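You operate a simulated robot arm through the tools that you are given. There is no shell and no other tool. Be economical: measure what you need, move in short steps, check, and stop when the job is done.

You run a simulated robot arm. Do the job below in one go: nothing can be reset, and whatever is moved stays where it is left.

Task
Sand the grey mark off the clamped brush, then wax the middle of its back.
Fine: use the small sanding block, the green pad and the green box; sanding block back on the green mat, pad on the black one, lid shut; it stays clamped. Set down upright: small sanding block, green pad. A coat counts when it lies all over at full strength: go over it till it gets no stronger. What is to be rubbed or washed off counts as gone when no trace of it is left.

It is judged by the outcome, as a careful person would: the job done as asked, and still so three seconds after it is handed in. It fails if anything else is knocked over, pushed out of place, dropped, spilled or broken. A push-on lid holds only when it is set on centred and level and pressed home; a screw cap is set on level and turned clockwise until tight.

Robot
A 7-joint arm with a two-finger parallel gripper, fixed in place. Base frame: the origin is at the foot of the arm, x ahead of it, y to its left, z up; the work surface is at about z = 0. Lengths are in mm, angles in degrees, forces in N, time in s.
With the tool pointing down near the work surface it reaches from about 220 to 580 mm from the base axis. Its first joint turns from -66.0 to 66.0 degrees. Payload 2.5 kg.
Tool frame: the origin (TCP) lies between the finger pads and is the grasp point; the fingertips stand 23 mm ahead of it; z points along the fingers, y is the line along which they close. The gripper opens to 94 mm. The fingers are 38 mm wide and 10 mm thick; the gripper's body (54 by 96 mm) begins 39 mm behind the TCP.
Orientation is told as [roll, pitch, yaw] about the base's x, y, z axes, in that order, counted from this pose: with the fingers straight down and closing along the base's y, the tool's x points along the base's -x, its y along +y and its z along -z.

Tools
- The arm moves only by the tool jog_arm. Its argument "rows" is a list of rows, each an object of numbers (a shift or turn left out is 0, a gripper value left out holds the last): "x", "y", "z": the shift along the base's x, y, z in mm; "ax", "ay", "az": the turn, a rotation vector about the base's x, y, z in degrees. In form: [{"x": .., "y": .., "z": .., "ax": .., "ay": .., "az": ..}, ...]. A call has 1 to 8 rows; each row shifts and turns the commanded pose from where the row before left it. "claw" is the finger opening in mm, from 0 to 94, set as the call begins (left out, the last holds). Each row takes 0.2 s and may step no farther than 50 mm and 8.6 degrees from the row before; otherwise, or with a gripper value out of range, the whole call is refused. Where a pose cannot be reached the arm comes as near as it can. A force on the tool above 40 N (or 10 N above the force at the start of the call, whichever is more), or a blocked arm, ends the call early, and 0.2 s more pass. Each finger travels about 108 mm/s and halts on what it meets, pressing with about 40 N; the grip force reading is that of the motor and also rises with nothing between the fingers. The clock runs only during rows and for 0.2 s after the last one: add rows that do not move to give the fingers time. The reply holds the time, the measured pose of the TCP, the force on the tool along the base axes, the opening and the grip force, in the units named above and with some noise, with the torque about the TCP (base axes, N m) and any sound that the robot's microphone picked up.
- Cameras (640 x 400 px; columns grow to the right, rows downward): "scene" is fixed at [125.8, -407.7, 567.6]; the picture's right is [0.82, -0.58, 0.00], its down [-0.25, -0.35, -0.90] and it looks along [0.52, 0.74, -0.43] (base axes); focal length 334 px, centre (320, 200). "wrist" rides on the gripper at [86, 16, -74] in the tool frame; the picture's right is [-0.18, 0.98, 0.00], its down [-0.58, -0.11, -0.81] and it looks along [-0.79, -0.15, 0.59] (tool axes); focal length 243 px, centre (320, 200). There is no depth. A picture from a camera that has moved, and an enlarged one, comes with that camera's place and axes in the base frame and with its lens. The place of the scene camera against the robot may be out by one fixed shift of up to 12 mm in any direction.
- camera(camera): a new picture of that camera. The clock stands still meanwhile.
- enlarge(camera, box): a new picture of the part [left, top, right, bottom] of that camera's present view, enlarged. The clock stands still meanwhile.
- finish_job(): hands the job in; it is judged then, once.

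Go step by step. Nothing tells you positions but the pictures and the camera data: compare them with the known pose of the tool, close in by small moves and look again before you grip or let go. The budget is 120 turns and 68 pictures, counting those below and the enlarged ones. Unless the task says otherwise, let go and move clear before handing in, and close with one line.

The tools are called after "Call:" by a JSON object that holds its "name" and its "arguments". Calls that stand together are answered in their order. jog_arm: Moves the arm, as the interface text tells. Its arguments: {"type":"object","properties":{"rows":{"type":"array"},"claw":{"type":"number"}},"required":["rows"]} The other tools are called the same way: camera (camera) takes a picture; enlarge (camera, box) takes an enlarged picture of a part of a camera's view; finish_job () hands the job in.

At the start:

```text
t: 0.0
tool_pos: [336.0, 252.8, 400.3]
ee_rot: [0.0, 0.0, -0.1]
ft_force: [0.1, -0.1, 1.3]
wrist_torque: [0.02, 0.03, 0.0]
grip_width: 94.2
grasp_force: 0.0
```

scene: 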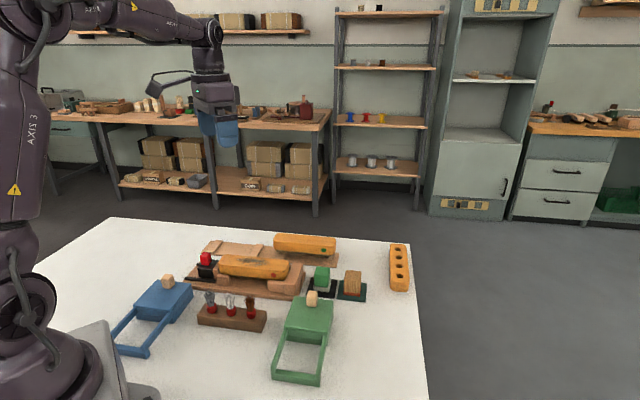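
wrist: 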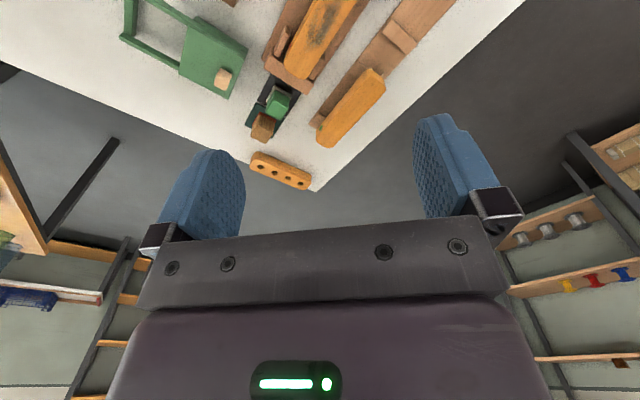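

I see a table with a clamped brush in the middle, green and blue boxes with lids, a green pad and a sanding block. I'll enlarge for detail first.

Call:
{"name": "enlarge", "arguments": {"camera": "scene", "box": [180, 220, 300, 295]}}

Call:
{"name": "enlarge", "arguments": {"camera": "scene", "box": [260, 250, 420, 350]}}

Call:
{"name": "enlarge", "arguments": {"camera": "scene", "box": [100, 220, 420, 400]}}

```text
5.33 times, centred on (240, 258) of scene
camera zoom: at [125.8, -407.7, 567.6], right [0.82, -0.58, 0.0], down [-0.25, -0.35, -0.9], along [0.52, 0.74, -0.43], focal length 1782 px, centre (747, -107)
```

zoom: 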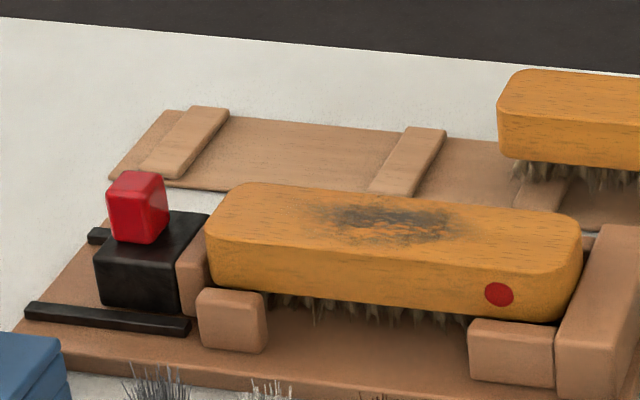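

```text
4.00 times, centred on (340, 300) of scene
camera zoom: at [125.8, -407.7, 567.6], right [0.82, -0.58, 0.0], down [-0.25, -0.35, -0.9], along [0.52, 0.74, -0.43], focal length 1336 px, centre (240, -200)
```

zoom: 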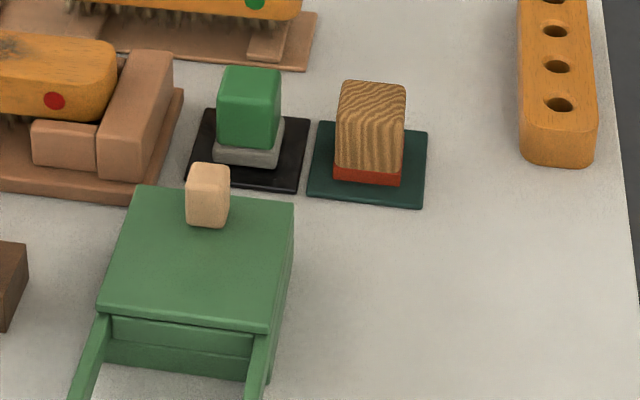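

```text
2.00 times, centred on (260, 310) of scene
camera zoom: at [125.8, -407.7, 567.6], right [0.82, -0.58, 0.0], down [-0.25, -0.35, -0.9], along [0.52, 0.74, -0.43], focal length 668 px, centre (440, -20)
```

zoom: 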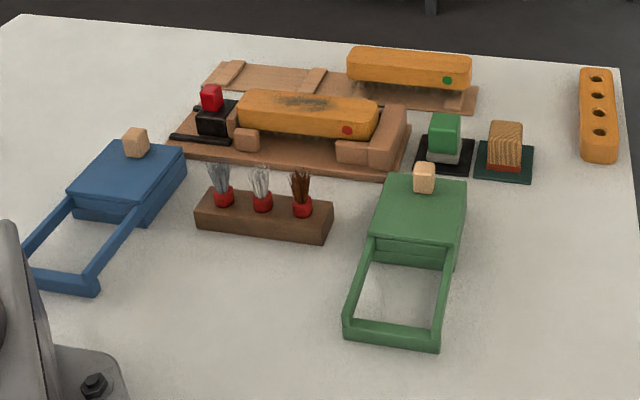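

I'll move the arm back over the middle to view the table with the wrist camera.

Call:
{"name": "jog_arm", "arguments": {"rows": [{"x": -14, "y": -39}, {"x": -14, "y": -39}, {"x": -14, "y": -39}, {"x": -14, "y": -39}, {"x": -14, "y": -39}, {}]}}

Call:
{"name": "camera", "arguments": {"camera": "wrist"}}

```text
t: 1.4
tool_pos: [265.7, 57.1, 398.3]
ee_rot: [0.0, -0.1, 0.0]
ft_force: [-1.1, 0.2, 0.3]
wrist_torque: [-0.02, 0.01, 0.01]
grip_width: 93.8
grasp_force: 0.0
```

```text
62 pictures are left
camera wrist: at [179.7, 73.8, 472.8], right [0.18, 0.98, 0.0], down [0.58, -0.11, 0.81], along [0.79, -0.15, -0.59], focal length 243 px, centre (320, 200)
```

wrist: 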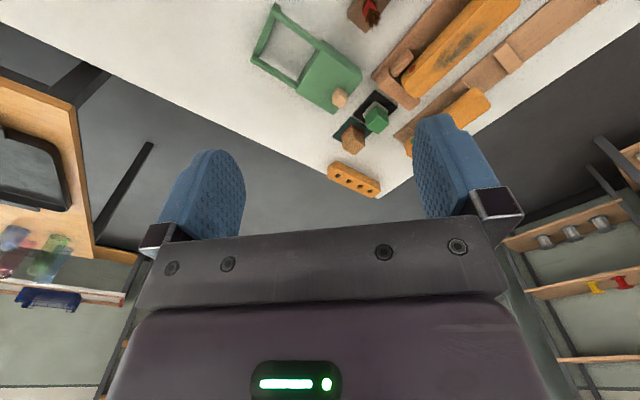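

The green box, pads and brush are visible. I'll enlarge to measure.

Call:
{"name": "enlarge", "arguments": {"camera": "wrist", "box": [240, 0, 560, 200]}}

```text
2.00 times, centred on (400, 100) of wrist
camera zoom: at [179.7, 73.8, 472.8], right [0.18, 0.98, 0.0], down [0.58, -0.11, 0.81], along [0.79, -0.15, -0.59], focal length 485 px, centre (160, 400)
```

zoom: 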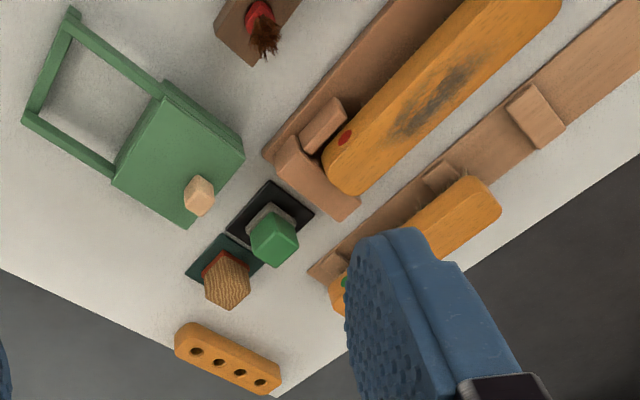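

All items sit at about 45° to the base axes. I take the sanding block to be near (563, 79), so I'll turn +45° and go above it.

Call:
{"name": "jog_arm", "arguments": {"rows": [{"x": 36.5, "y": 2.75, "z": -24.75, "az": 5.625}, {"x": 36.5, "y": 2.75, "z": -24.75, "az": 5.625}, {"x": 36.5, "y": 2.75, "z": -24.75, "az": 5.625}, {"x": 36.5, "y": 2.75, "z": -24.75, "az": 5.625}, {"x": 36.5, "y": 2.75, "z": -24.75, "az": 5.625}, {"x": 36.5, "y": 2.75, "z": -24.75, "az": 5.625}, {"x": 36.5, "y": 2.75, "z": -24.75, "az": 5.625}, {"x": 36.5, "y": 2.75, "z": -24.75, "az": 5.625}], "claw": 70}}

Call:
{"name": "camera", "arguments": {"camera": "wrist"}}

```text
t: 3.2
tool_pos: [560.5, 81.2, 201.2]
ee_rot: [0.0, 0.0, 45.0]
ft_force: [0.5, -0.3, -0.4]
wrist_torque: [0.01, 0.0, -0.01]
grip_width: 69.9
grasp_force: 0.0
```

```text
60 pictures are left
camera wrist: at [487.7, 31.6, 276.2], right [-0.57, 0.82, 0.0], down [0.49, 0.33, 0.81], along [0.66, 0.46, -0.59], focal length 243 px, centre (320, 200)
```

wrist: 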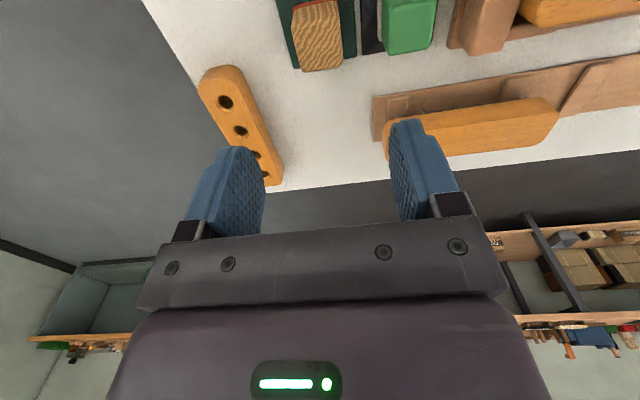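

The block is at the picture's top edge, so I'll back off to see all of it.

Call:
{"name": "jog_arm", "arguments": {"rows": [{"x": -28, "y": -22, "z": 5}, {"x": -28, "y": -22, "z": 5}, {}]}}

Call:
{"name": "enlarge", "arguments": {"camera": "wrist", "box": [240, 0, 480, 150]}}

```text
t: 4.0
tool_pos: [502.0, 36.0, 211.7]
ee_rot: [0.0, 0.0, 45.0]
ft_force: [-0.1, -0.2, 0.5]
wrist_torque: [0.03, -0.03, 0.01]
grip_width: 70.0
grasp_force: 0.0
```

```text
2.67 times, centred on (360, 75) of wrist
camera zoom: at [429.6, -14.0, 285.9], right [-0.56, 0.83, 0.0], down [0.49, 0.33, 0.81], along [0.67, 0.46, -0.59], focal length 647 px, centre (213, 533)
```

zoom: 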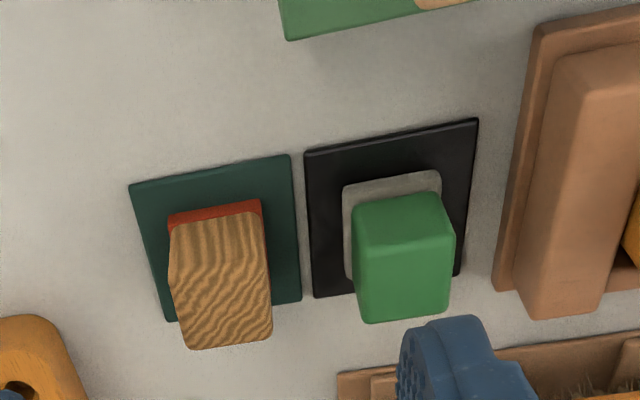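

Block footprint is about 41 mm square, centred at (563, 83.5), about 48 mm tall and aligned with the tool. Descending to it.

Call:
{"name": "jog_arm", "arguments": {"rows": [{"x": 31, "y": 24, "z": -20}, {"x": 30.5, "y": 23.5, "z": -20}, {"z": -35}, {"z": -25}, {}], "claw": 74}}

Call:
{"name": "camera", "arguments": {"camera": "wrist"}}

```text
t: 5.2
tool_pos: [563.4, 84.9, 111.1]
ee_rot: [0.1, 0.0, 45.0]
ft_force: [0.6, 0.0, 0.4]
wrist_torque: [0.03, 0.01, 0.01]
grip_width: 74.0
grasp_force: 0.0
```

```text
58 pictures are left
camera wrist: at [490.9, 35.0, 185.1], right [-0.56, 0.83, 0.0], down [0.49, 0.33, 0.81], along [0.67, 0.46, -0.59], focal length 243 px, centre (320, 200)
```

wrist: 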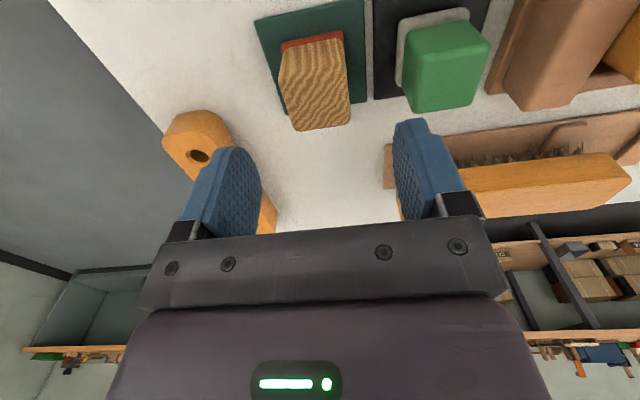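

Aligned; going down and gripping.

Call:
{"name": "jog_arm", "arguments": {"rows": [{"z": -25}, {"z": -25}, {"z": -12}, {"z": -10}, {}]}}

Call:
{"name": "camera", "arguments": {"camera": "wrist"}}

```text
t: 6.4
tool_pos: [564.0, 84.0, 38.6]
ee_rot: [0.0, 0.0, 45.0]
ft_force: [0.5, 0.1, -1.5]
wrist_torque: [0.02, 0.0, -0.02]
grip_width: 74.0
grasp_force: 0.2
```

```text
57 pictures are left
camera wrist: at [491.9, 34.2, 113.7], right [-0.56, 0.83, 0.0], down [0.49, 0.33, 0.81], along [0.67, 0.46, -0.59], focal length 243 px, centre (320, 200)
```

wrist: 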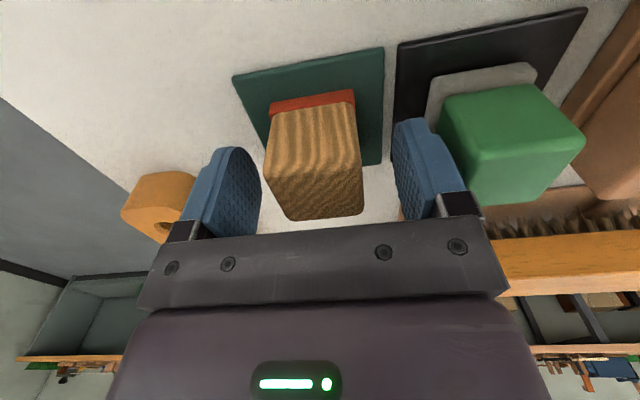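

Fingers straddle the block. Closing.

Call:
{"name": "jog_arm", "arguments": {"rows": [{}, {}, {}], "claw": 30}}

Call:
{"name": "jog_arm", "arguments": {"rows": [{"z": 20}, {"z": 40}, {"z": 40}, {"z": 40}, {}]}}

Call:
{"name": "camera", "arguments": {"camera": "wrist"}}

```text
t: 7.2
tool_pos: [564.7, 84.2, 39.2]
ee_rot: [-0.1, 0.0, 45.0]
ft_force: [0.7, -0.1, -0.6]
wrist_torque: [0.0, 0.02, 0.01]
grip_width: 39.4
grasp_force: 39.9
```

```text
t: 8.4
tool_pos: [562.4, 84.2, 178.5]
ee_rot: [0.0, 0.0, 45.0]
ft_force: [0.0, -0.1, -0.3]
wrist_torque: [-0.02, -0.02, -0.04]
grip_width: 39.0
grasp_force: 39.7
```

```text
56 pictures are left
camera wrist: at [489.6, 34.5, 252.8], right [-0.56, 0.83, 0.0], down [0.49, 0.33, 0.81], along [0.67, 0.46, -0.59], focal length 243 px, centre (320, 200)
```

wrist: 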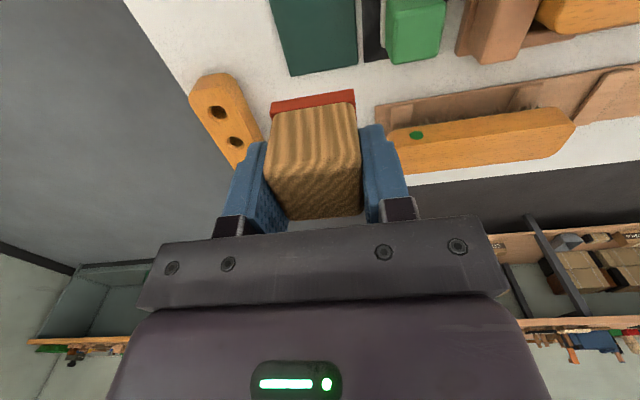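

Held well (39 mm). Now over the brush to inspect the mark.

Call:
{"name": "jog_arm", "arguments": {"rows": [{"x": -33, "y": 23.5, "z": 3}, {"x": -33, "y": 23.5, "z": 3}, {"x": -33, "y": 23.5, "z": 3}, {"x": -33, "y": 23.5, "z": 3}, {"x": -33, "y": 23.5, "z": 3}, {"x": -33, "y": 23.5, "z": 3}, {}]}}

Call:
{"name": "camera", "arguments": {"camera": "wrist"}}

Call:
{"name": "camera", "arguments": {"camera": "scene"}}

```text
t: 10.0
tool_pos: [364.7, 222.5, 197.1]
ee_rot: [0.1, -0.1, 45.0]
ft_force: [0.1, 0.4, 0.5]
wrist_torque: [0.03, 0.01, 0.01]
grip_width: 39.0
grasp_force: 40.3
```

```text
55 pictures are left
camera wrist: at [292.8, 173.3, 272.3], right [-0.56, 0.83, 0.0], down [0.49, 0.33, 0.81], along [0.67, 0.46, -0.59], focal length 243 px, centre (320, 200)
```

wrist: 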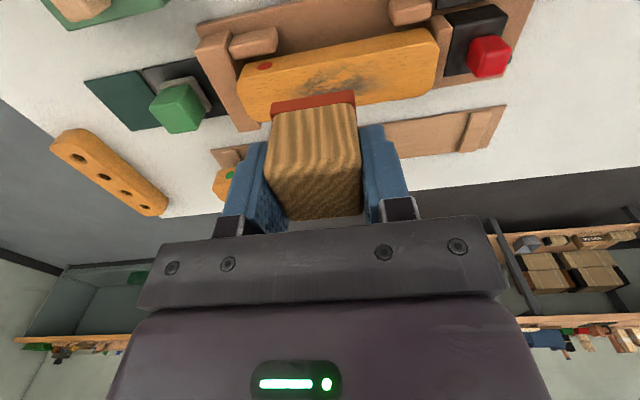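

```text
54 pictures are left
```

scene: 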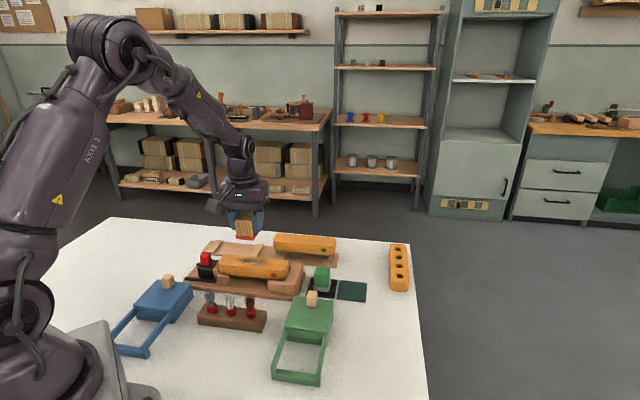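

The mark is at mid-brush, near (371, 242), and the surface is at z of about 75. I'll descend to just above it and check from the scene camera.

Call:
{"name": "jog_arm", "arguments": {"rows": [{"x": 6, "y": 19.5, "z": -25}, {"z": -25}, {"z": -20}, {}]}}

Call:
{"name": "enlarge", "arguments": {"camera": "scene", "box": [180, 190, 340, 290]}}

```text
t: 11.0
tool_pos: [371.8, 242.7, 128.3]
ee_rot: [0.1, 0.0, 45.0]
ft_force: [-0.8, 0.0, -0.7]
wrist_torque: [-0.01, 0.0, 0.0]
grip_width: 39.3
grasp_force: 40.3
```

```text
4.00 times, centred on (260, 240) of scene
camera zoom: at [125.8, -407.7, 567.6], right [0.82, -0.58, 0.0], down [-0.25, -0.35, -0.9], along [0.52, 0.74, -0.43], focal length 1336 px, centre (560, 40)
```

zoom: 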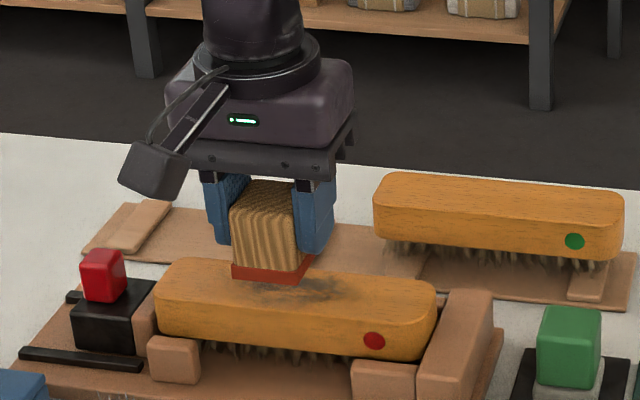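

The block needs to shift about 14 mm along the brush toward the red dot. I'll shift it, then lower gently to feel for contact.

Call:
{"name": "jog_arm", "arguments": {"rows": [{"x": 10, "y": -10}, {"z": -5}, {"z": -3}, {}]}}

Call:
{"name": "jog_arm", "arguments": {"rows": [{"z": -2}, {"z": -2}, {}]}}

Call:
{"name": "enlarge", "arguments": {"camera": "scene", "box": [180, 190, 340, 290]}}

```text
t: 12.0
tool_pos: [380.8, 234.0, 121.0]
ee_rot: [0.0, 0.0, 45.0]
ft_force: [-0.5, -0.2, -1.0]
wrist_torque: [0.02, -0.02, -0.01]
grip_width: 39.4
grasp_force: 40.2
```

```text
t: 12.8
tool_pos: [381.4, 234.2, 115.9]
ee_rot: [0.0, 0.0, 45.0]
ft_force: [0.7, 0.3, -0.3]
wrist_torque: [0.01, 0.02, 0.0]
grip_width: 39.0
grasp_force: 39.8
```

```text
4.00 times, centred on (260, 240) of scene
camera zoom: at [125.8, -407.7, 567.6], right [0.82, -0.58, 0.0], down [-0.25, -0.35, -0.9], along [0.52, 0.74, -0.43], focal length 1336 px, centre (560, 40)
```

zoom: 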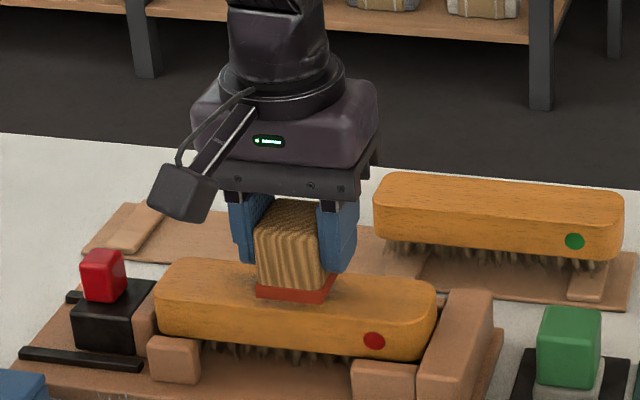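

Close to contact; lowering on.

Call:
{"name": "jog_arm", "arguments": {"rows": [{"z": -2}, {"z": -2}, {}]}}

Call:
{"name": "jog_arm", "arguments": {"rows": [{"z": -1.5}, {"z": -1.5}, {}]}}

```text
t: 13.6
tool_pos: [381.4, 234.9, 111.5]
ee_rot: [0.0, 0.0, 45.0]
ft_force: [0.0, 0.0, -0.3]
wrist_torque: [0.02, 0.0, 0.03]
grip_width: 38.9
grasp_force: 40.2
```

```text
t: 14.4
tool_pos: [381.4, 234.3, 108.7]
ee_rot: [0.1, 0.0, 45.0]
ft_force: [0.3, -0.3, -1.3]
wrist_torque: [0.03, 0.01, 0.01]
grip_width: 39.2
grasp_force: 40.2
```

Call:
{"name": "jog_arm", "arguments": {"rows": [{"z": -1.5}, {"z": -1.5}, {}]}}

Call:
{"name": "jog_arm", "arguments": {"rows": [{"z": -1.5}, {"z": -1.5}, {}]}}

Call:
{"name": "enlarge", "arguments": {"camera": "scene", "box": [200, 220, 312, 290]}}

```text
t: 15.2
tool_pos: [382.4, 233.4, 105.2]
ee_rot: [-0.1, 0.0, 45.0]
ft_force: [-0.4, 0.0, -0.2]
wrist_torque: [0.03, 0.0, 0.02]
grip_width: 39.4
grasp_force: 39.9
```

```text
t: 16.0
tool_pos: [381.0, 234.5, 103.1]
ee_rot: [0.0, 0.0, 45.0]
ft_force: [0.0, 0.2, -0.2]
wrist_torque: [0.02, -0.02, -0.01]
grip_width: 39.2
grasp_force: 40.1
```

```text
5.71 times, centred on (256, 255) of scene
camera zoom: at [125.8, -407.7, 567.6], right [0.82, -0.58, 0.0], down [-0.25, -0.35, -0.9], along [0.52, 0.74, -0.43], focal length 1909 px, centre (686, -114)
```

zoom: 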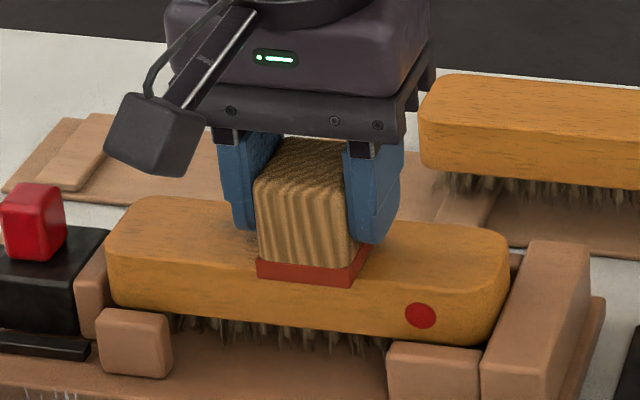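

Still no contact; continuing down.

Call:
{"name": "jog_arm", "arguments": {"rows": [{"z": -1.5}, {"z": -1.5}, {}]}}

Call:
{"name": "jog_arm", "arguments": {"rows": [{"z": -1.5}, {"z": -1.5}, {}]}}

Call:
{"name": "jog_arm", "arguments": {"rows": [{"z": -1.5}, {"z": -1.5}, {}]}}

```text
t: 16.8
tool_pos: [382.3, 234.6, 99.1]
ee_rot: [0.0, -0.1, 45.0]
ft_force: [-5.3, -3.6, 14.4]
wrist_torque: [-0.21, 0.06, 0.0]
grip_width: 39.4
grasp_force: 39.9
```

```text
t: 17.4
tool_pos: [383.4, 236.6, 100.0]
ee_rot: [-0.1, -0.1, 45.0]
ft_force: [-2.2, -0.8, 4.9]
wrist_torque: [-0.1, -0.01, -0.04]
grip_width: 39.2
grasp_force: 40.2
stopped in row 2: the force on the tool passed its limit at 43 N (the readings are from after the stop); the commanded pose is now the measured one
```

```text
t: 17.9
tool_pos: [383.7, 235.6, 101.3]
ee_rot: [-0.1, -0.1, 45.0]
ft_force: [-1.7, -1.2, 4.3]
wrist_torque: [-0.13, 0.0, -0.05]
grip_width: 39.1
grasp_force: 40.1
stopped in row 2: the force on the tool passed its limit at 44 N (the readings are from after the stop); the commanded pose is now the measured one
```

Contact at TCP z of about 100. Starting sanding strokes along the brush with light pressure.

Call:
{"name": "jog_arm", "arguments": {"rows": [{"x": 2, "y": 3, "z": -0.5}, {"x": 8, "y": -8}, {"x": 8, "y": -8}, {"x": -8, "y": 8}, {"x": -8, "y": 8}, {"x": -8, "y": 8}, {"x": -8, "y": 8}, {"x": 16, "y": -16}]}}

Call:
{"name": "enlarge", "arguments": {"camera": "scene", "box": [200, 220, 312, 290]}}

```text
t: 19.8
tool_pos: [385.3, 239.6, 100.0]
ee_rot: [0.1, -0.4, 45.1]
ft_force: [-5.4, 5.5, 17.4]
wrist_torque: [0.04, 0.16, -0.06]
grip_width: 39.1
grasp_force: 40.3
```

```text
5.71 times, centred on (256, 255) of scene
camera zoom: at [125.8, -407.7, 567.6], right [0.82, -0.58, 0.0], down [-0.25, -0.35, -0.9], along [0.52, 0.74, -0.43], focal length 1909 px, centre (686, -114)
```

zoom: 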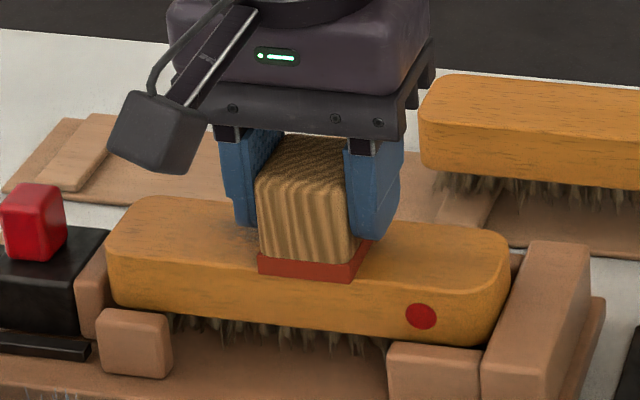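

Pressing at about 17 N. More strokes.

Call:
{"name": "jog_arm", "arguments": {"rows": [{"x": 10, "y": -10}, {"x": 10, "y": -10}, {"x": -10, "y": 10}, {"x": -10, "y": 10}, {"x": -10, "y": 10}, {"x": -10, "y": 10}, {"x": 10, "y": -10}, {"x": 10, "y": -10}]}}

Call:
{"name": "jog_arm", "arguments": {"rows": [{"x": 14, "y": -6}, {"x": 10, "y": -10}, {"x": -10, "y": 10}, {"x": -10, "y": 10}, {"x": -10, "y": 10}, {"x": -10, "y": 10}, {"x": 10, "y": -10}, {"x": 6, "y": -14}]}}

Call:
{"name": "jog_arm", "arguments": {"rows": [{"x": 6, "y": -14}, {"x": 10, "y": -10}, {"x": -10, "y": 10}, {"x": -10, "y": 10}, {"x": -10, "y": 10}, {"x": -10, "y": 10}, {"x": 10, "y": -10}, {"x": 14, "y": -6}]}}

Call:
{"name": "jog_arm", "arguments": {"rows": [{"z": 10}, {"x": -25, "y": -25, "z": 35}, {"x": -25, "y": -25, "z": 30}, {}]}}

Call:
{"name": "enlarge", "arguments": {"camera": "scene", "box": [200, 220, 312, 290]}}

```text
t: 21.6
tool_pos: [384.8, 239.2, 99.8]
ee_rot: [0.0, -0.2, 45.2]
ft_force: [-5.4, 6.0, 19.1]
wrist_torque: [0.13, 0.14, -0.02]
grip_width: 39.5
grasp_force: 39.9
```

```text
t: 23.4
tool_pos: [385.4, 239.0, 99.5]
ee_rot: [0.1, -0.1, 45.1]
ft_force: [-2.8, 3.6, 8.8]
wrist_torque: [0.06, -0.07, 0.01]
grip_width: 39.1
grasp_force: 39.9
```

```text
t: 25.1
tool_pos: [385.9, 241.2, 99.1]
ee_rot: [0.0, -0.1, 45.1]
ft_force: [-9.1, 3.9, 23.3]
wrist_torque: [0.04, 0.26, -0.03]
grip_width: 39.0
grasp_force: 40.2
```

```text
t: 26.1
tool_pos: [337.4, 188.7, 173.5]
ee_rot: [-0.1, 0.0, 45.0]
ft_force: [0.6, -0.5, -0.7]
wrist_torque: [-0.01, 0.0, -0.01]
grip_width: 39.0
grasp_force: 40.3
```

```text
5.71 times, centred on (256, 255) of scene
camera zoom: at [125.8, -407.7, 567.6], right [0.82, -0.58, 0.0], down [-0.25, -0.35, -0.9], along [0.52, 0.74, -0.43], focal length 1909 px, centre (686, -114)
```

zoom: 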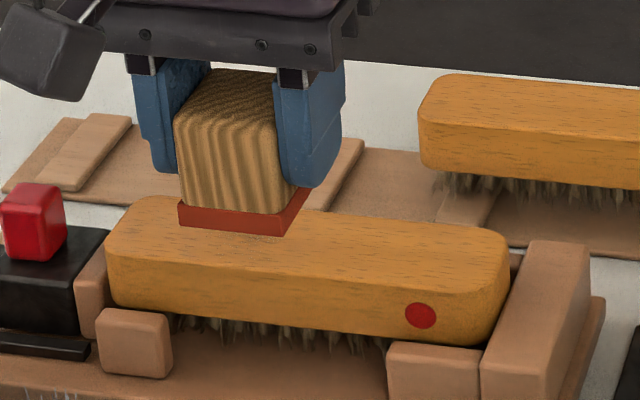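

The visible back looks clean. I'll go back above the green mat and then check the unobstructed brush before putting the block down.

Call:
{"name": "jog_arm", "arguments": {"rows": [{"x": 37.7, "y": -17.4, "z": 2}, {"x": 37.7, "y": -17.4, "z": 2}, {"x": 37.7, "y": -17.4, "z": 2}, {"x": 37.7, "y": -17.4}, {"x": 37.7, "y": -17.4}, {"x": 37.7, "y": -17.4}, {}]}}

Call:
{"name": "enlarge", "arguments": {"camera": "scene", "box": [208, 240, 304, 300]}}

```text
t: 27.8
tool_pos: [562.6, 83.2, 180.4]
ee_rot: [-0.1, 0.0, 45.1]
ft_force: [0.6, -0.1, -1.2]
wrist_torque: [-0.01, 0.0, 0.01]
grip_width: 39.2
grasp_force: 39.7
```

```text
6.67 times, centred on (256, 270) of scene
camera zoom: at [125.8, -407.7, 567.6], right [0.82, -0.58, 0.0], down [-0.25, -0.35, -0.9], along [0.52, 0.74, -0.43], focal length 2227 px, centre (747, -267)
```

zoom: 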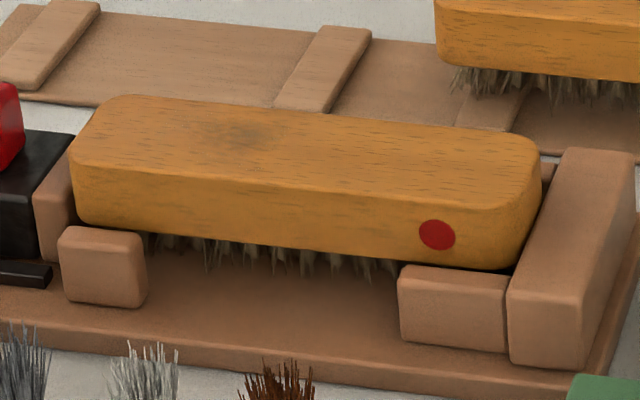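

A faint grey trace remains on the back edge, left of centre. I'll go back and sand there, near (373, 264).

Call:
{"name": "jog_arm", "arguments": {"rows": [{"x": -31.6, "y": 30.1}, {"x": -31.6, "y": 30.1}, {"x": -31.6, "y": 30.1}, {"x": -31.6, "y": 30.1}, {"x": -31.6, "y": 30.1}, {"x": -31.6, "y": 30.1, "z": -20}, {"z": -40}, {}]}}

Call:
{"name": "jog_arm", "arguments": {"rows": [{"z": -12}, {}]}}

Call:
{"name": "enlarge", "arguments": {"camera": "scene", "box": [208, 230, 304, 290]}}

```text
t: 29.6
tool_pos: [371.5, 264.9, 119.7]
ee_rot: [-0.1, -0.1, 45.0]
ft_force: [0.3, 0.3, -0.4]
wrist_torque: [-0.02, 0.0, 0.0]
grip_width: 39.1
grasp_force: 40.0
```

```text
t: 30.1
tool_pos: [370.6, 263.7, 108.2]
ee_rot: [-0.1, -0.2, 45.0]
ft_force: [-0.6, 0.7, 0.4]
wrist_torque: [-0.01, -0.03, -0.01]
grip_width: 39.0
grasp_force: 40.5
```

```text
6.67 times, centred on (256, 260) of scene
camera zoom: at [125.8, -407.7, 567.6], right [0.82, -0.58, 0.0], down [-0.25, -0.35, -0.9], along [0.52, 0.74, -0.43], focal length 2227 px, centre (747, -200)
```

zoom: 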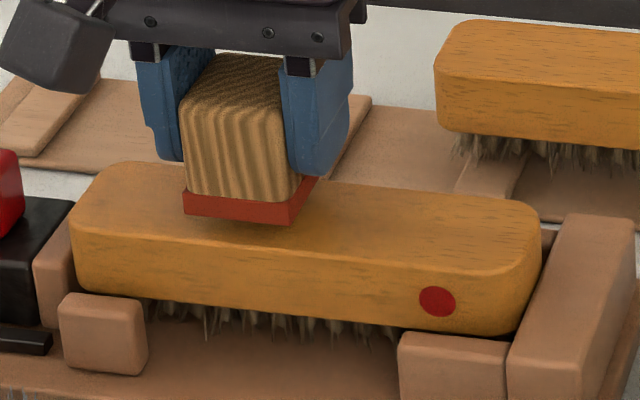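

The block will cover the trace with a slight shift further back. Lowering and rubbing.

Call:
{"name": "jog_arm", "arguments": {"rows": [{"x": 3, "y": 3, "z": -5}, {"z": -2.5}, {"z": -1.2}, {}]}}

```text
t: 31.1
tool_pos: [373.7, 267.9, 100.5]
ee_rot: [-0.1, -0.1, 44.9]
ft_force: [-0.6, -0.5, 3.6]
wrist_torque: [-0.1, 0.0, 0.01]
grip_width: 39.2
grasp_force: 39.8
```

Call:
{"name": "jog_arm", "arguments": {"rows": [{"x": 8, "y": -8, "z": -1}, {"x": 8, "y": -8}, {"x": -8, "y": 8}, {"x": -8, "y": 8}, {"x": -8, "y": 8}, {"x": 8, "y": -8}, {"x": 8, "y": -8}, {"x": -8, "y": 8}]}}

Call:
{"name": "jog_arm", "arguments": {"rows": [{"x": 5, "y": 5}, {"x": 8, "y": -8}, {"x": 8, "y": -8}, {"x": -8, "y": 8}, {"x": -8, "y": 8}, {"x": -8, "y": 8}, {"x": 8, "y": -8}, {"x": -8, "y": -8}]}}

Call:
{"name": "jog_arm", "arguments": {"rows": [{"x": 8, "y": -8}, {"x": 8, "y": -8}, {"x": -8, "y": 8}, {"x": -8, "y": 8}, {"x": -8, "y": 8}, {"x": 8, "y": -8}, {"x": -5, "y": -5}, {}]}}

Call:
{"name": "jog_arm", "arguments": {"rows": [{"x": 8, "y": -8}, {"x": 8, "y": -8}, {"x": 8, "y": -8}, {"x": -8, "y": 8}, {"x": -8, "y": 8}, {"x": -8, "y": 8}, {"x": -8, "y": 8}, {}]}}

Call:
{"name": "jog_arm", "arguments": {"rows": [{"z": 20}, {"z": 30}, {"z": 30}, {"x": 30, "y": -30}, {"x": 30, "y": -30}, {"x": 30, "y": -30}, {"x": 30, "y": -30}, {"x": 30, "y": -30}]}}

Call:
{"name": "enlarge", "arguments": {"camera": "scene", "box": [208, 240, 304, 300]}}

```text
t: 33.0
tool_pos: [379.5, 264.7, 100.7]
ee_rot: [-0.5, -0.3, 44.8]
ft_force: [7.9, -8.3, 27.6]
wrist_torque: [-0.38, -0.17, 0.07]
grip_width: 39.3
grasp_force: 40.5
```

```text
t: 33.5
tool_pos: [379.7, 271.1, 101.4]
ee_rot: [0.0, 0.1, 45.0]
ft_force: [-0.7, -1.4, 4.3]
wrist_torque: [-0.14, -0.03, -0.03]
grip_width: 39.0
grasp_force: 40.4
stopped in row 2: the force on the tool passed its limit at 43 N (the readings are from after the stop); the commanded pose is now the measured one
```

```text
t: 35.2
tool_pos: [375.4, 266.6, 99.6]
ee_rot: [0.0, 0.2, 45.0]
ft_force: [0.4, 1.0, 3.3]
wrist_torque: [0.03, -0.08, 0.04]
grip_width: 39.2
grasp_force: 40.2
```

```text
t: 37.0
tool_pos: [366.1, 274.5, 101.9]
ee_rot: [0.1, 0.1, 45.1]
ft_force: [3.1, -2.7, 4.0]
wrist_torque: [-0.09, -0.16, -0.04]
grip_width: 38.9
grasp_force: 40.0
```

```text
t: 38.9
tool_pos: [516.4, 124.6, 179.7]
ee_rot: [0.0, 0.2, 45.1]
ft_force: [0.1, -0.9, -0.5]
wrist_torque: [-0.02, -0.01, 0.01]
grip_width: 38.9
grasp_force: 39.5
```

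```text
6.67 times, centred on (256, 270) of scene
camera zoom: at [125.8, -407.7, 567.6], right [0.82, -0.58, 0.0], down [-0.25, -0.35, -0.9], along [0.52, 0.74, -0.43], focal length 2227 px, centre (747, -267)
```

zoom: 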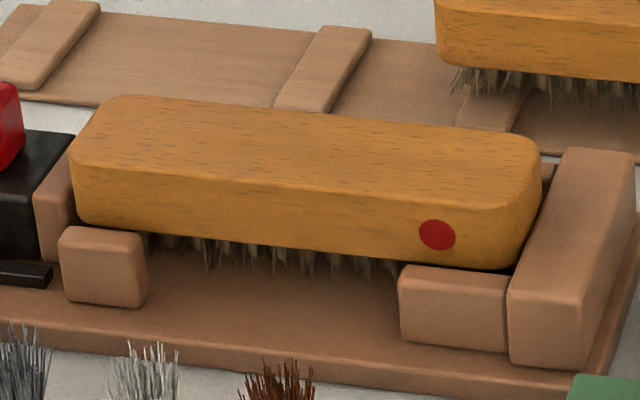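

Looks clean. One more closer check, plus the wrist view later.

Call:
{"name": "enlarge", "arguments": {"camera": "scene", "box": [218, 250, 266, 280]}}

Call:
{"name": "jog_arm", "arguments": {"rows": [{"x": 23.6, "y": -20.3, "ay": -0.1}, {"x": 23.5, "y": -20.3}, {"z": -40}, {"z": -40}, {"z": -40}, {}]}}

Call:
{"name": "camera", "arguments": {"camera": "wrist"}}

```text
13.33 times, centred on (242, 265) of scene
camera zoom: at [125.8, -407.7, 567.6], right [0.82, -0.58, 0.0], down [-0.25, -0.35, -0.9], along [0.52, 0.74, -0.43], focal length 4455 px, centre (1360, -667)
```

zoom: 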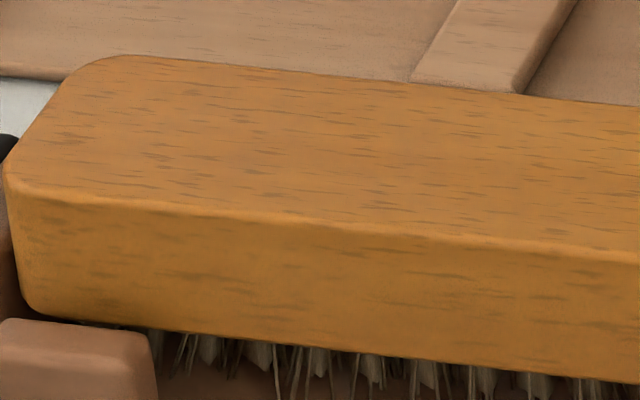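

```text
t: 40.2
tool_pos: [564.7, 84.4, 59.1]
ee_rot: [0.0, 0.1, 45.0]
ft_force: [-0.8, 0.2, -0.7]
wrist_torque: [-0.02, -0.03, 0.0]
grip_width: 39.0
grasp_force: 40.8
```

```text
44 pictures are left
camera wrist: at [491.7, 33.9, 134.0], right [-0.57, 0.82, 0.0], down [0.49, 0.34, 0.81], along [0.66, 0.46, -0.59], focal length 243 px, centre (320, 200)
```

wrist: 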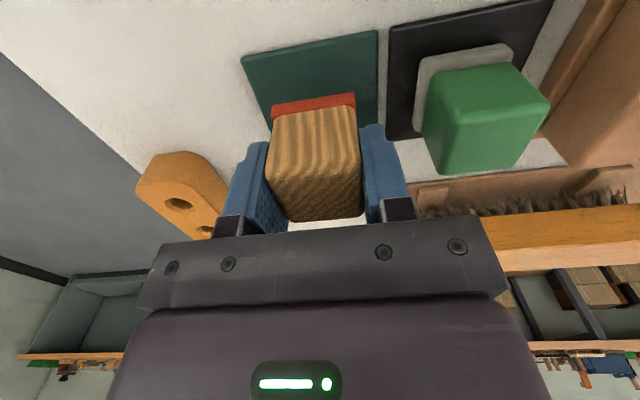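

The brush is spotless. Lowering the block onto its mat.

Call:
{"name": "jog_arm", "arguments": {"rows": [{"z": -12}, {"z": -5}, {"z": -2}, {}]}}

```text
t: 41.2
tool_pos: [564.6, 82.5, 41.2]
ee_rot: [0.0, 0.1, 45.0]
ft_force: [0.0, 0.0, -0.9]
wrist_torque: [-0.01, 0.0, 0.0]
grip_width: 38.9
grasp_force: 39.9
```

Call:
{"name": "jog_arm", "arguments": {"rows": [{"z": -1}, {"z": -1}, {}]}}

```text
t: 42.0
tool_pos: [564.3, 83.1, 39.6]
ee_rot: [-0.1, 0.0, 45.0]
ft_force: [-3.4, -3.0, 9.9]
wrist_torque: [-0.13, -0.04, -0.07]
grip_width: 39.1
grasp_force: 39.7
```

Touching the mat. Releasing and rising; next the green lid.

Call:
{"name": "jog_arm", "arguments": {"rows": [{}, {}, {}, {"z": 30}, {"z": 50}, {"x": -25, "y": -20, "z": 40}, {"x": -25, "y": -20, "z": 20}, {}], "claw": 72}}

Call:
{"name": "enlarge", "arguments": {"camera": "wrist", "box": [240, 0, 480, 150]}}

```text
refused: row 6 steps farther than a row can; nothing moved
```

```text
2.67 times, centred on (360, 75) of wrist
camera zoom: at [491.8, 33.5, 113.8], right [-0.56, 0.83, 0.0], down [0.49, 0.34, 0.81], along [0.67, 0.45, -0.59], focal length 647 px, centre (213, 533)
```

zoom: 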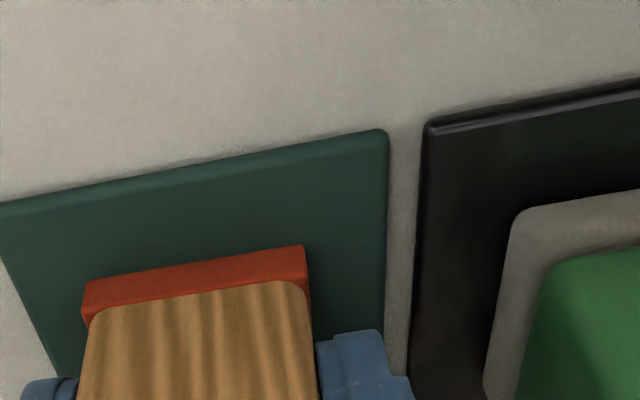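

Call:
{"name": "jog_arm", "arguments": {"rows": [{}, {}, {}, {"z": 30}, {"z": 45}, {"x": -25, "y": -20, "z": 35}, {"x": -25, "y": -20, "z": 30}, {}], "claw": 72}}

Call:
{"name": "camera", "arguments": {"camera": "wrist"}}

```text
t: 43.9
tool_pos: [515.4, 45.5, 180.5]
ee_rot: [0.0, 0.0, 45.0]
ft_force: [-0.4, 0.0, -0.9]
wrist_torque: [0.0, 0.02, -0.02]
grip_width: 72.0
grasp_force: 0.0
```

```text
42 pictures are left
camera wrist: at [443.2, -3.8, 254.6], right [-0.57, 0.82, 0.0], down [0.49, 0.34, 0.81], along [0.66, 0.46, -0.59], focal length 243 px, centre (320, 200)
```

wrist: 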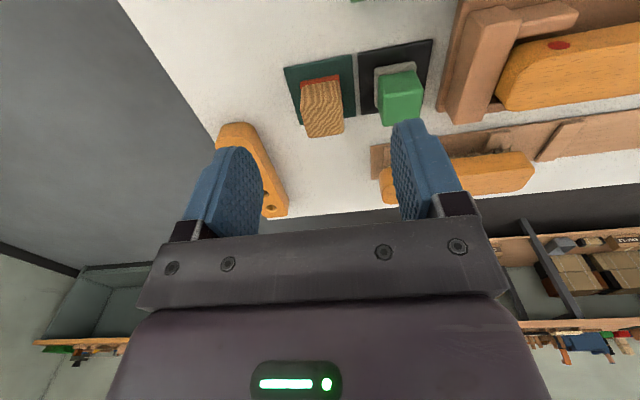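

The sanding block stands upright on its mat. Moving above the green box to look at the lid knob.

Call:
{"name": "jog_arm", "arguments": {"rows": [{"x": -40, "y": -5, "z": 7}, {"x": -40, "y": -5, "z": 7}, {"x": -40, "y": -5, "z": 6}, {}]}}

Call:
{"name": "enlarge", "arguments": {"camera": "wrist", "box": [200, 0, 440, 150]}}

```text
t: 44.9
tool_pos: [394.6, 30.7, 199.6]
ee_rot: [0.0, 0.0, 45.0]
ft_force: [-0.2, -0.6, 0.1]
wrist_torque: [0.02, -0.01, 0.01]
grip_width: 72.2
grasp_force: 0.1
```

```text
2.67 times, centred on (320, 75) of wrist
camera zoom: at [322.2, -19.6, 273.9], right [-0.57, 0.82, 0.0], down [0.49, 0.33, 0.81], along [0.66, 0.46, -0.59], focal length 647 px, centre (320, 533)
```

zoom: 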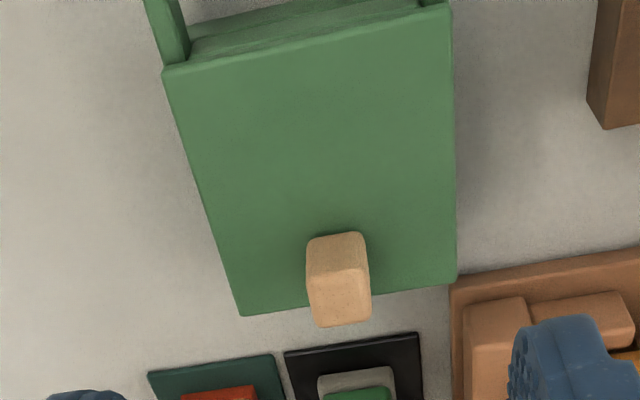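

The lid is about 87 mm square with its top at z of about 45; the knob centre is near (430, 64.5). I'll descend over the knob.

Call:
{"name": "jog_arm", "arguments": {"rows": [{"x": 17.7, "y": 16.9, "z": -25}, {"x": 17.7, "y": 16.9, "z": -25}, {"z": -30}, {}], "claw": 60}}

Call:
{"name": "camera", "arguments": {"camera": "wrist"}}

```text
t: 45.9
tool_pos: [430.4, 63.7, 116.4]
ee_rot: [0.0, 0.0, 45.0]
ft_force: [-0.3, -1.0, -1.5]
wrist_torque: [-0.01, -0.01, 0.01]
grip_width: 60.1
grasp_force: 0.1
```

```text
40 pictures are left
camera wrist: at [358.1, 14.5, 192.0], right [-0.57, 0.82, 0.0], down [0.49, 0.34, 0.81], along [0.66, 0.46, -0.59], focal length 243 px, centre (320, 200)
```

wrist: 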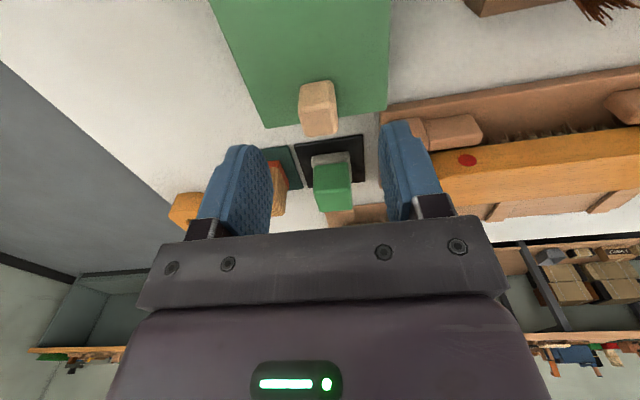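

Centred. Down to grip the knob.

Call:
{"name": "jog_arm", "arguments": {"rows": [{"z": -25}, {"z": -14}, {"z": -5}, {}]}}

Call:
{"name": "jog_arm", "arguments": {"rows": [{}, {}, {}], "claw": 12}}

Call:
{"name": "camera", "arguments": {"camera": "wrist"}}

```text
t: 46.9
tool_pos: [429.5, 63.5, 74.6]
ee_rot: [0.0, 0.1, 45.0]
ft_force: [-0.1, -0.6, -0.3]
wrist_torque: [-0.01, 0.01, -0.03]
grip_width: 60.0
grasp_force: 0.0
```

```text
t: 47.6
tool_pos: [430.7, 63.3, 74.1]
ee_rot: [0.0, 0.1, 45.0]
ft_force: [3.9, -3.2, -3.6]
wrist_torque: [0.16, -0.15, 0.0]
grip_width: 21.7
grasp_force: 44.9
```

```text
39 pictures are left
camera wrist: at [357.8, 13.1, 148.9], right [-0.56, 0.83, 0.0], down [0.49, 0.34, 0.81], along [0.67, 0.45, -0.59], focal length 243 px, centre (320, 200)
```

wrist: 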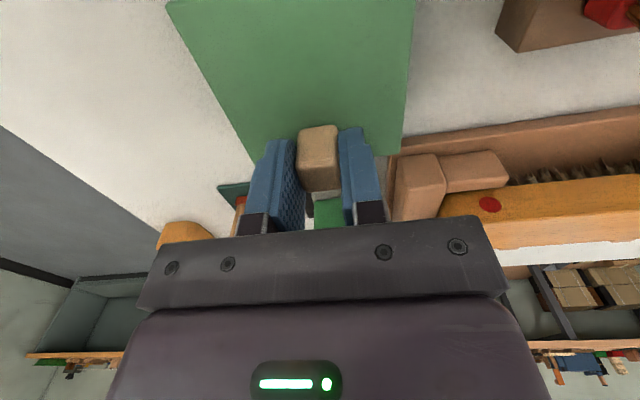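

Knob held. Pulling the lid gently along its rails.

Call:
{"name": "jog_arm", "arguments": {"rows": [{"x": -2.5, "y": -3.5}, {"x": -5, "y": -5}, {"x": -5, "y": -5}, {}]}}

Call:
{"name": "enlarge", "arguments": {"camera": "scene", "box": [240, 260, 400, 360]}}

```text
t: 48.6
tool_pos: [417.4, 49.4, 74.3]
ee_rot: [-0.1, 0.0, 45.0]
ft_force: [6.9, -7.1, -6.1]
wrist_torque: [-0.15, 0.12, -0.01]
grip_width: 21.7
grasp_force: 44.8
```

```text
4.00 times, centred on (320, 310) of scene
camera zoom: at [125.8, -407.7, 567.6], right [0.82, -0.58, 0.0], down [-0.25, -0.35, -0.9], along [0.52, 0.74, -0.43], focal length 1336 px, centre (320, -240)
```

zoom: 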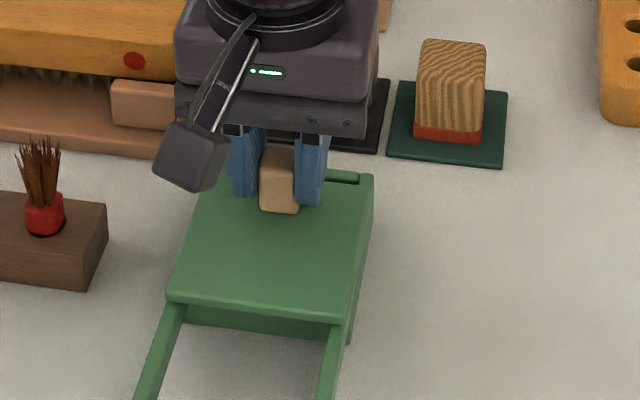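

The lid slides. Continuing.

Call:
{"name": "jog_arm", "arguments": {"rows": [{"x": -7, "y": -8}, {"x": -8, "y": -8}, {"x": -8, "y": -8}, {"x": -8, "y": -8}, {}]}}

Call:
{"name": "camera", "arguments": {"camera": "scene"}}

```text
t: 49.9
tool_pos: [383.9, 16.4, 74.4]
ee_rot: [0.0, 0.0, 45.1]
ft_force: [-3.3, 4.9, -12.1]
wrist_torque: [0.92, -1.01, -0.08]
grip_width: 21.7
grasp_force: 44.3
```

```text
37 pictures are left
```

scene: 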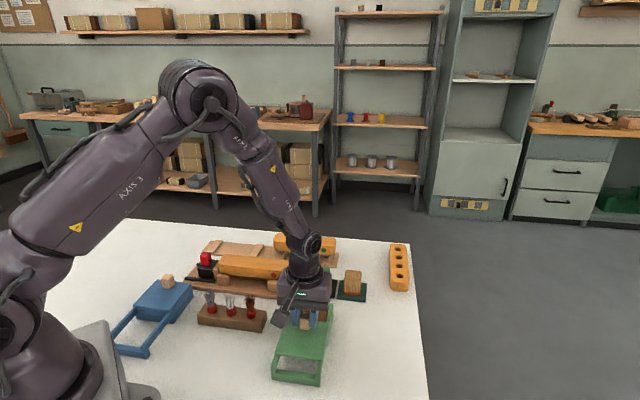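

Opened about 66 mm; a little more until it stops.

Call:
{"name": "jog_arm", "arguments": {"rows": [{"x": -4, "y": -4, "z": -0.4}, {"x": -4, "y": -4}, {"x": -4, "y": -4}, {}]}}

Call:
{"name": "enlarge", "arguments": {"camera": "scene", "box": [240, 280, 384, 370]}}

Call:
{"name": "camera", "arguments": {"camera": "wrist"}}

```text
t: 50.9
tool_pos: [372.5, 4.9, 74.0]
ee_rot: [0.1, 0.2, 45.2]
ft_force: [-8.2, 8.4, 8.7]
wrist_torque: [-0.22, 0.45, 0.01]
grip_width: 21.6
grasp_force: 45.4
```

```text
4.44 times, centred on (312, 325) of scene
camera zoom: at [125.8, -407.7, 567.6], right [0.82, -0.58, 0.0], down [-0.25, -0.35, -0.9], along [0.52, 0.74, -0.43], focal length 1485 px, centre (356, -356)
```

zoom: 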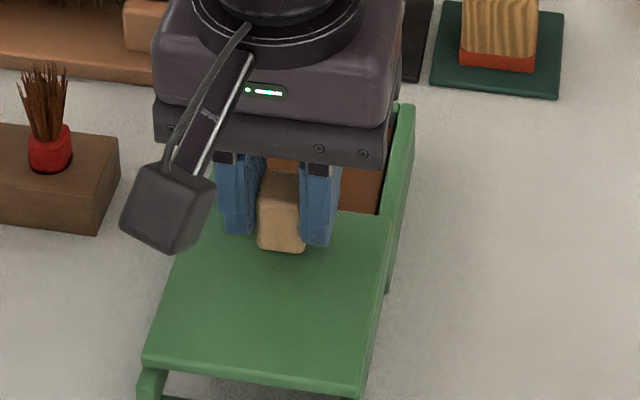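

```text
35 pictures are left
camera wrist: at [300.6, -44.6, 149.1], right [-0.57, 0.82, 0.0], down [0.49, 0.34, 0.81], along [0.66, 0.46, -0.59], focal length 243 px, centre (320, 200)
```

wrist: 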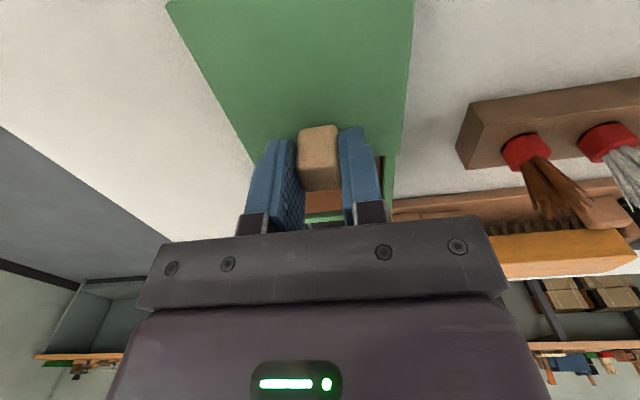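

Lid opened about 82 mm, enough. Release, rise, and look into the box.

Call:
{"name": "jog_arm", "arguments": {"rows": [{}, {}, {"z": 40}, {"z": 45}, {"z": 45}, {}], "claw": 50}}

Call:
{"name": "enlarge", "arguments": {"camera": "wrist", "box": [160, 0, 480, 200]}}

```text
t: 52.2
tool_pos: [374.0, 4.3, 204.8]
ee_rot: [0.0, 0.1, 44.9]
ft_force: [-0.4, 0.4, -0.1]
wrist_torque: [-0.01, 0.0, -0.01]
grip_width: 50.0
grasp_force: 0.1
```

```text
2.00 times, centred on (320, 100) of wrist
camera zoom: at [301.8, -45.8, 279.2], right [-0.56, 0.83, 0.0], down [0.49, 0.33, 0.81], along [0.66, 0.46, -0.59], focal length 485 px, centre (320, 400)
```

zoom: 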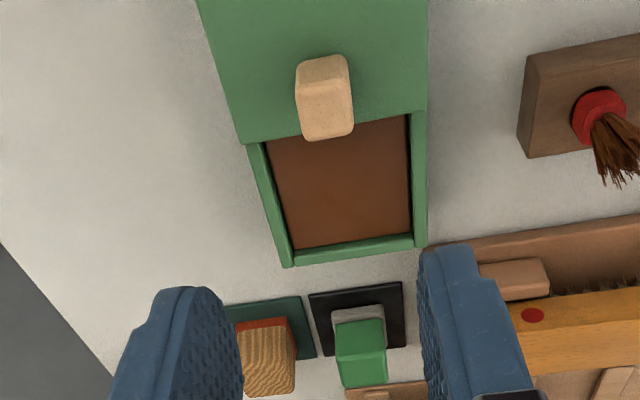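

The wax fills the box, with an opening about 66 mm square centred near (410, 46). The green pad is near (511, 137.5); going above it.

Call:
{"name": "jog_arm", "arguments": {"rows": [{"x": 27.4, "y": 26.6}, {"x": 27.4, "y": 26.6}, {"x": 27.4, "y": 26.6}, {"x": 27.4, "y": 26.6, "z": -15}, {"x": 27.4, "y": 26.6, "z": -25}, {"z": -45}, {}], "claw": 70}}

Call:
{"name": "enlarge", "arguments": {"camera": "wrist", "box": [160, 0, 480, 200]}}

```text
t: 53.9
tool_pos: [510.2, 139.7, 116.9]
ee_rot: [0.0, 0.1, 45.0]
ft_force: [0.1, 0.3, -0.7]
wrist_torque: [0.01, 0.0, -0.02]
grip_width: 70.0
grasp_force: 0.1
```

```text
2.00 times, centred on (320, 100) of wrist
camera zoom: at [437.9, 89.9, 192.6], right [-0.57, 0.82, 0.0], down [0.49, 0.34, 0.81], along [0.66, 0.45, -0.59], focal length 485 px, centre (320, 400)
```

zoom: 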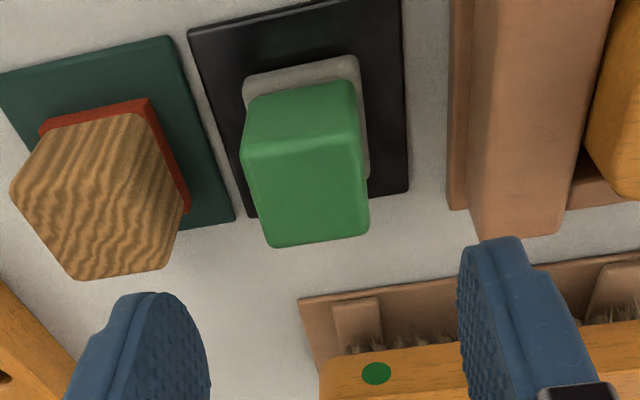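

Pad is about 5 mm off in y; correcting and going down.

Call:
{"name": "jog_arm", "arguments": {"rows": [{"x": 0.8, "y": -5.5}, {"z": -30}, {"z": -30}, {"z": -16}, {}], "claw": 66}}

Call:
{"name": "camera", "arguments": {"camera": "wrist"}}

```text
t: 55.0
tool_pos: [511.8, 131.7, 45.4]
ee_rot: [0.0, 0.1, 45.1]
ft_force: [-0.3, 0.1, 0.4]
wrist_torque: [-0.02, 0.0, -0.02]
grip_width: 66.0
grasp_force: 0.1
```

```text
32 pictures are left
camera wrist: at [439.9, 82.5, 119.0], right [-0.57, 0.82, 0.0], down [0.49, 0.34, 0.81], along [0.66, 0.46, -0.59], focal length 243 px, centre (320, 200)
```

wrist: 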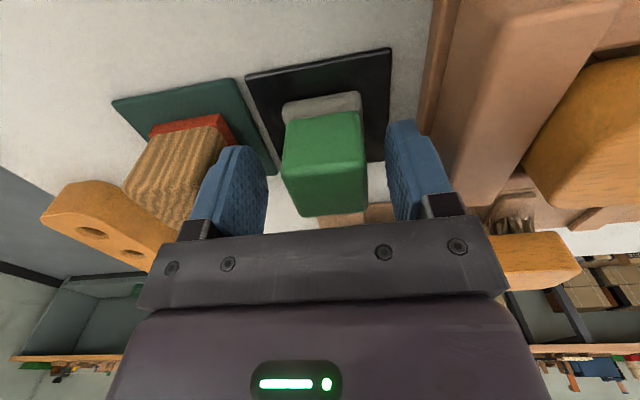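

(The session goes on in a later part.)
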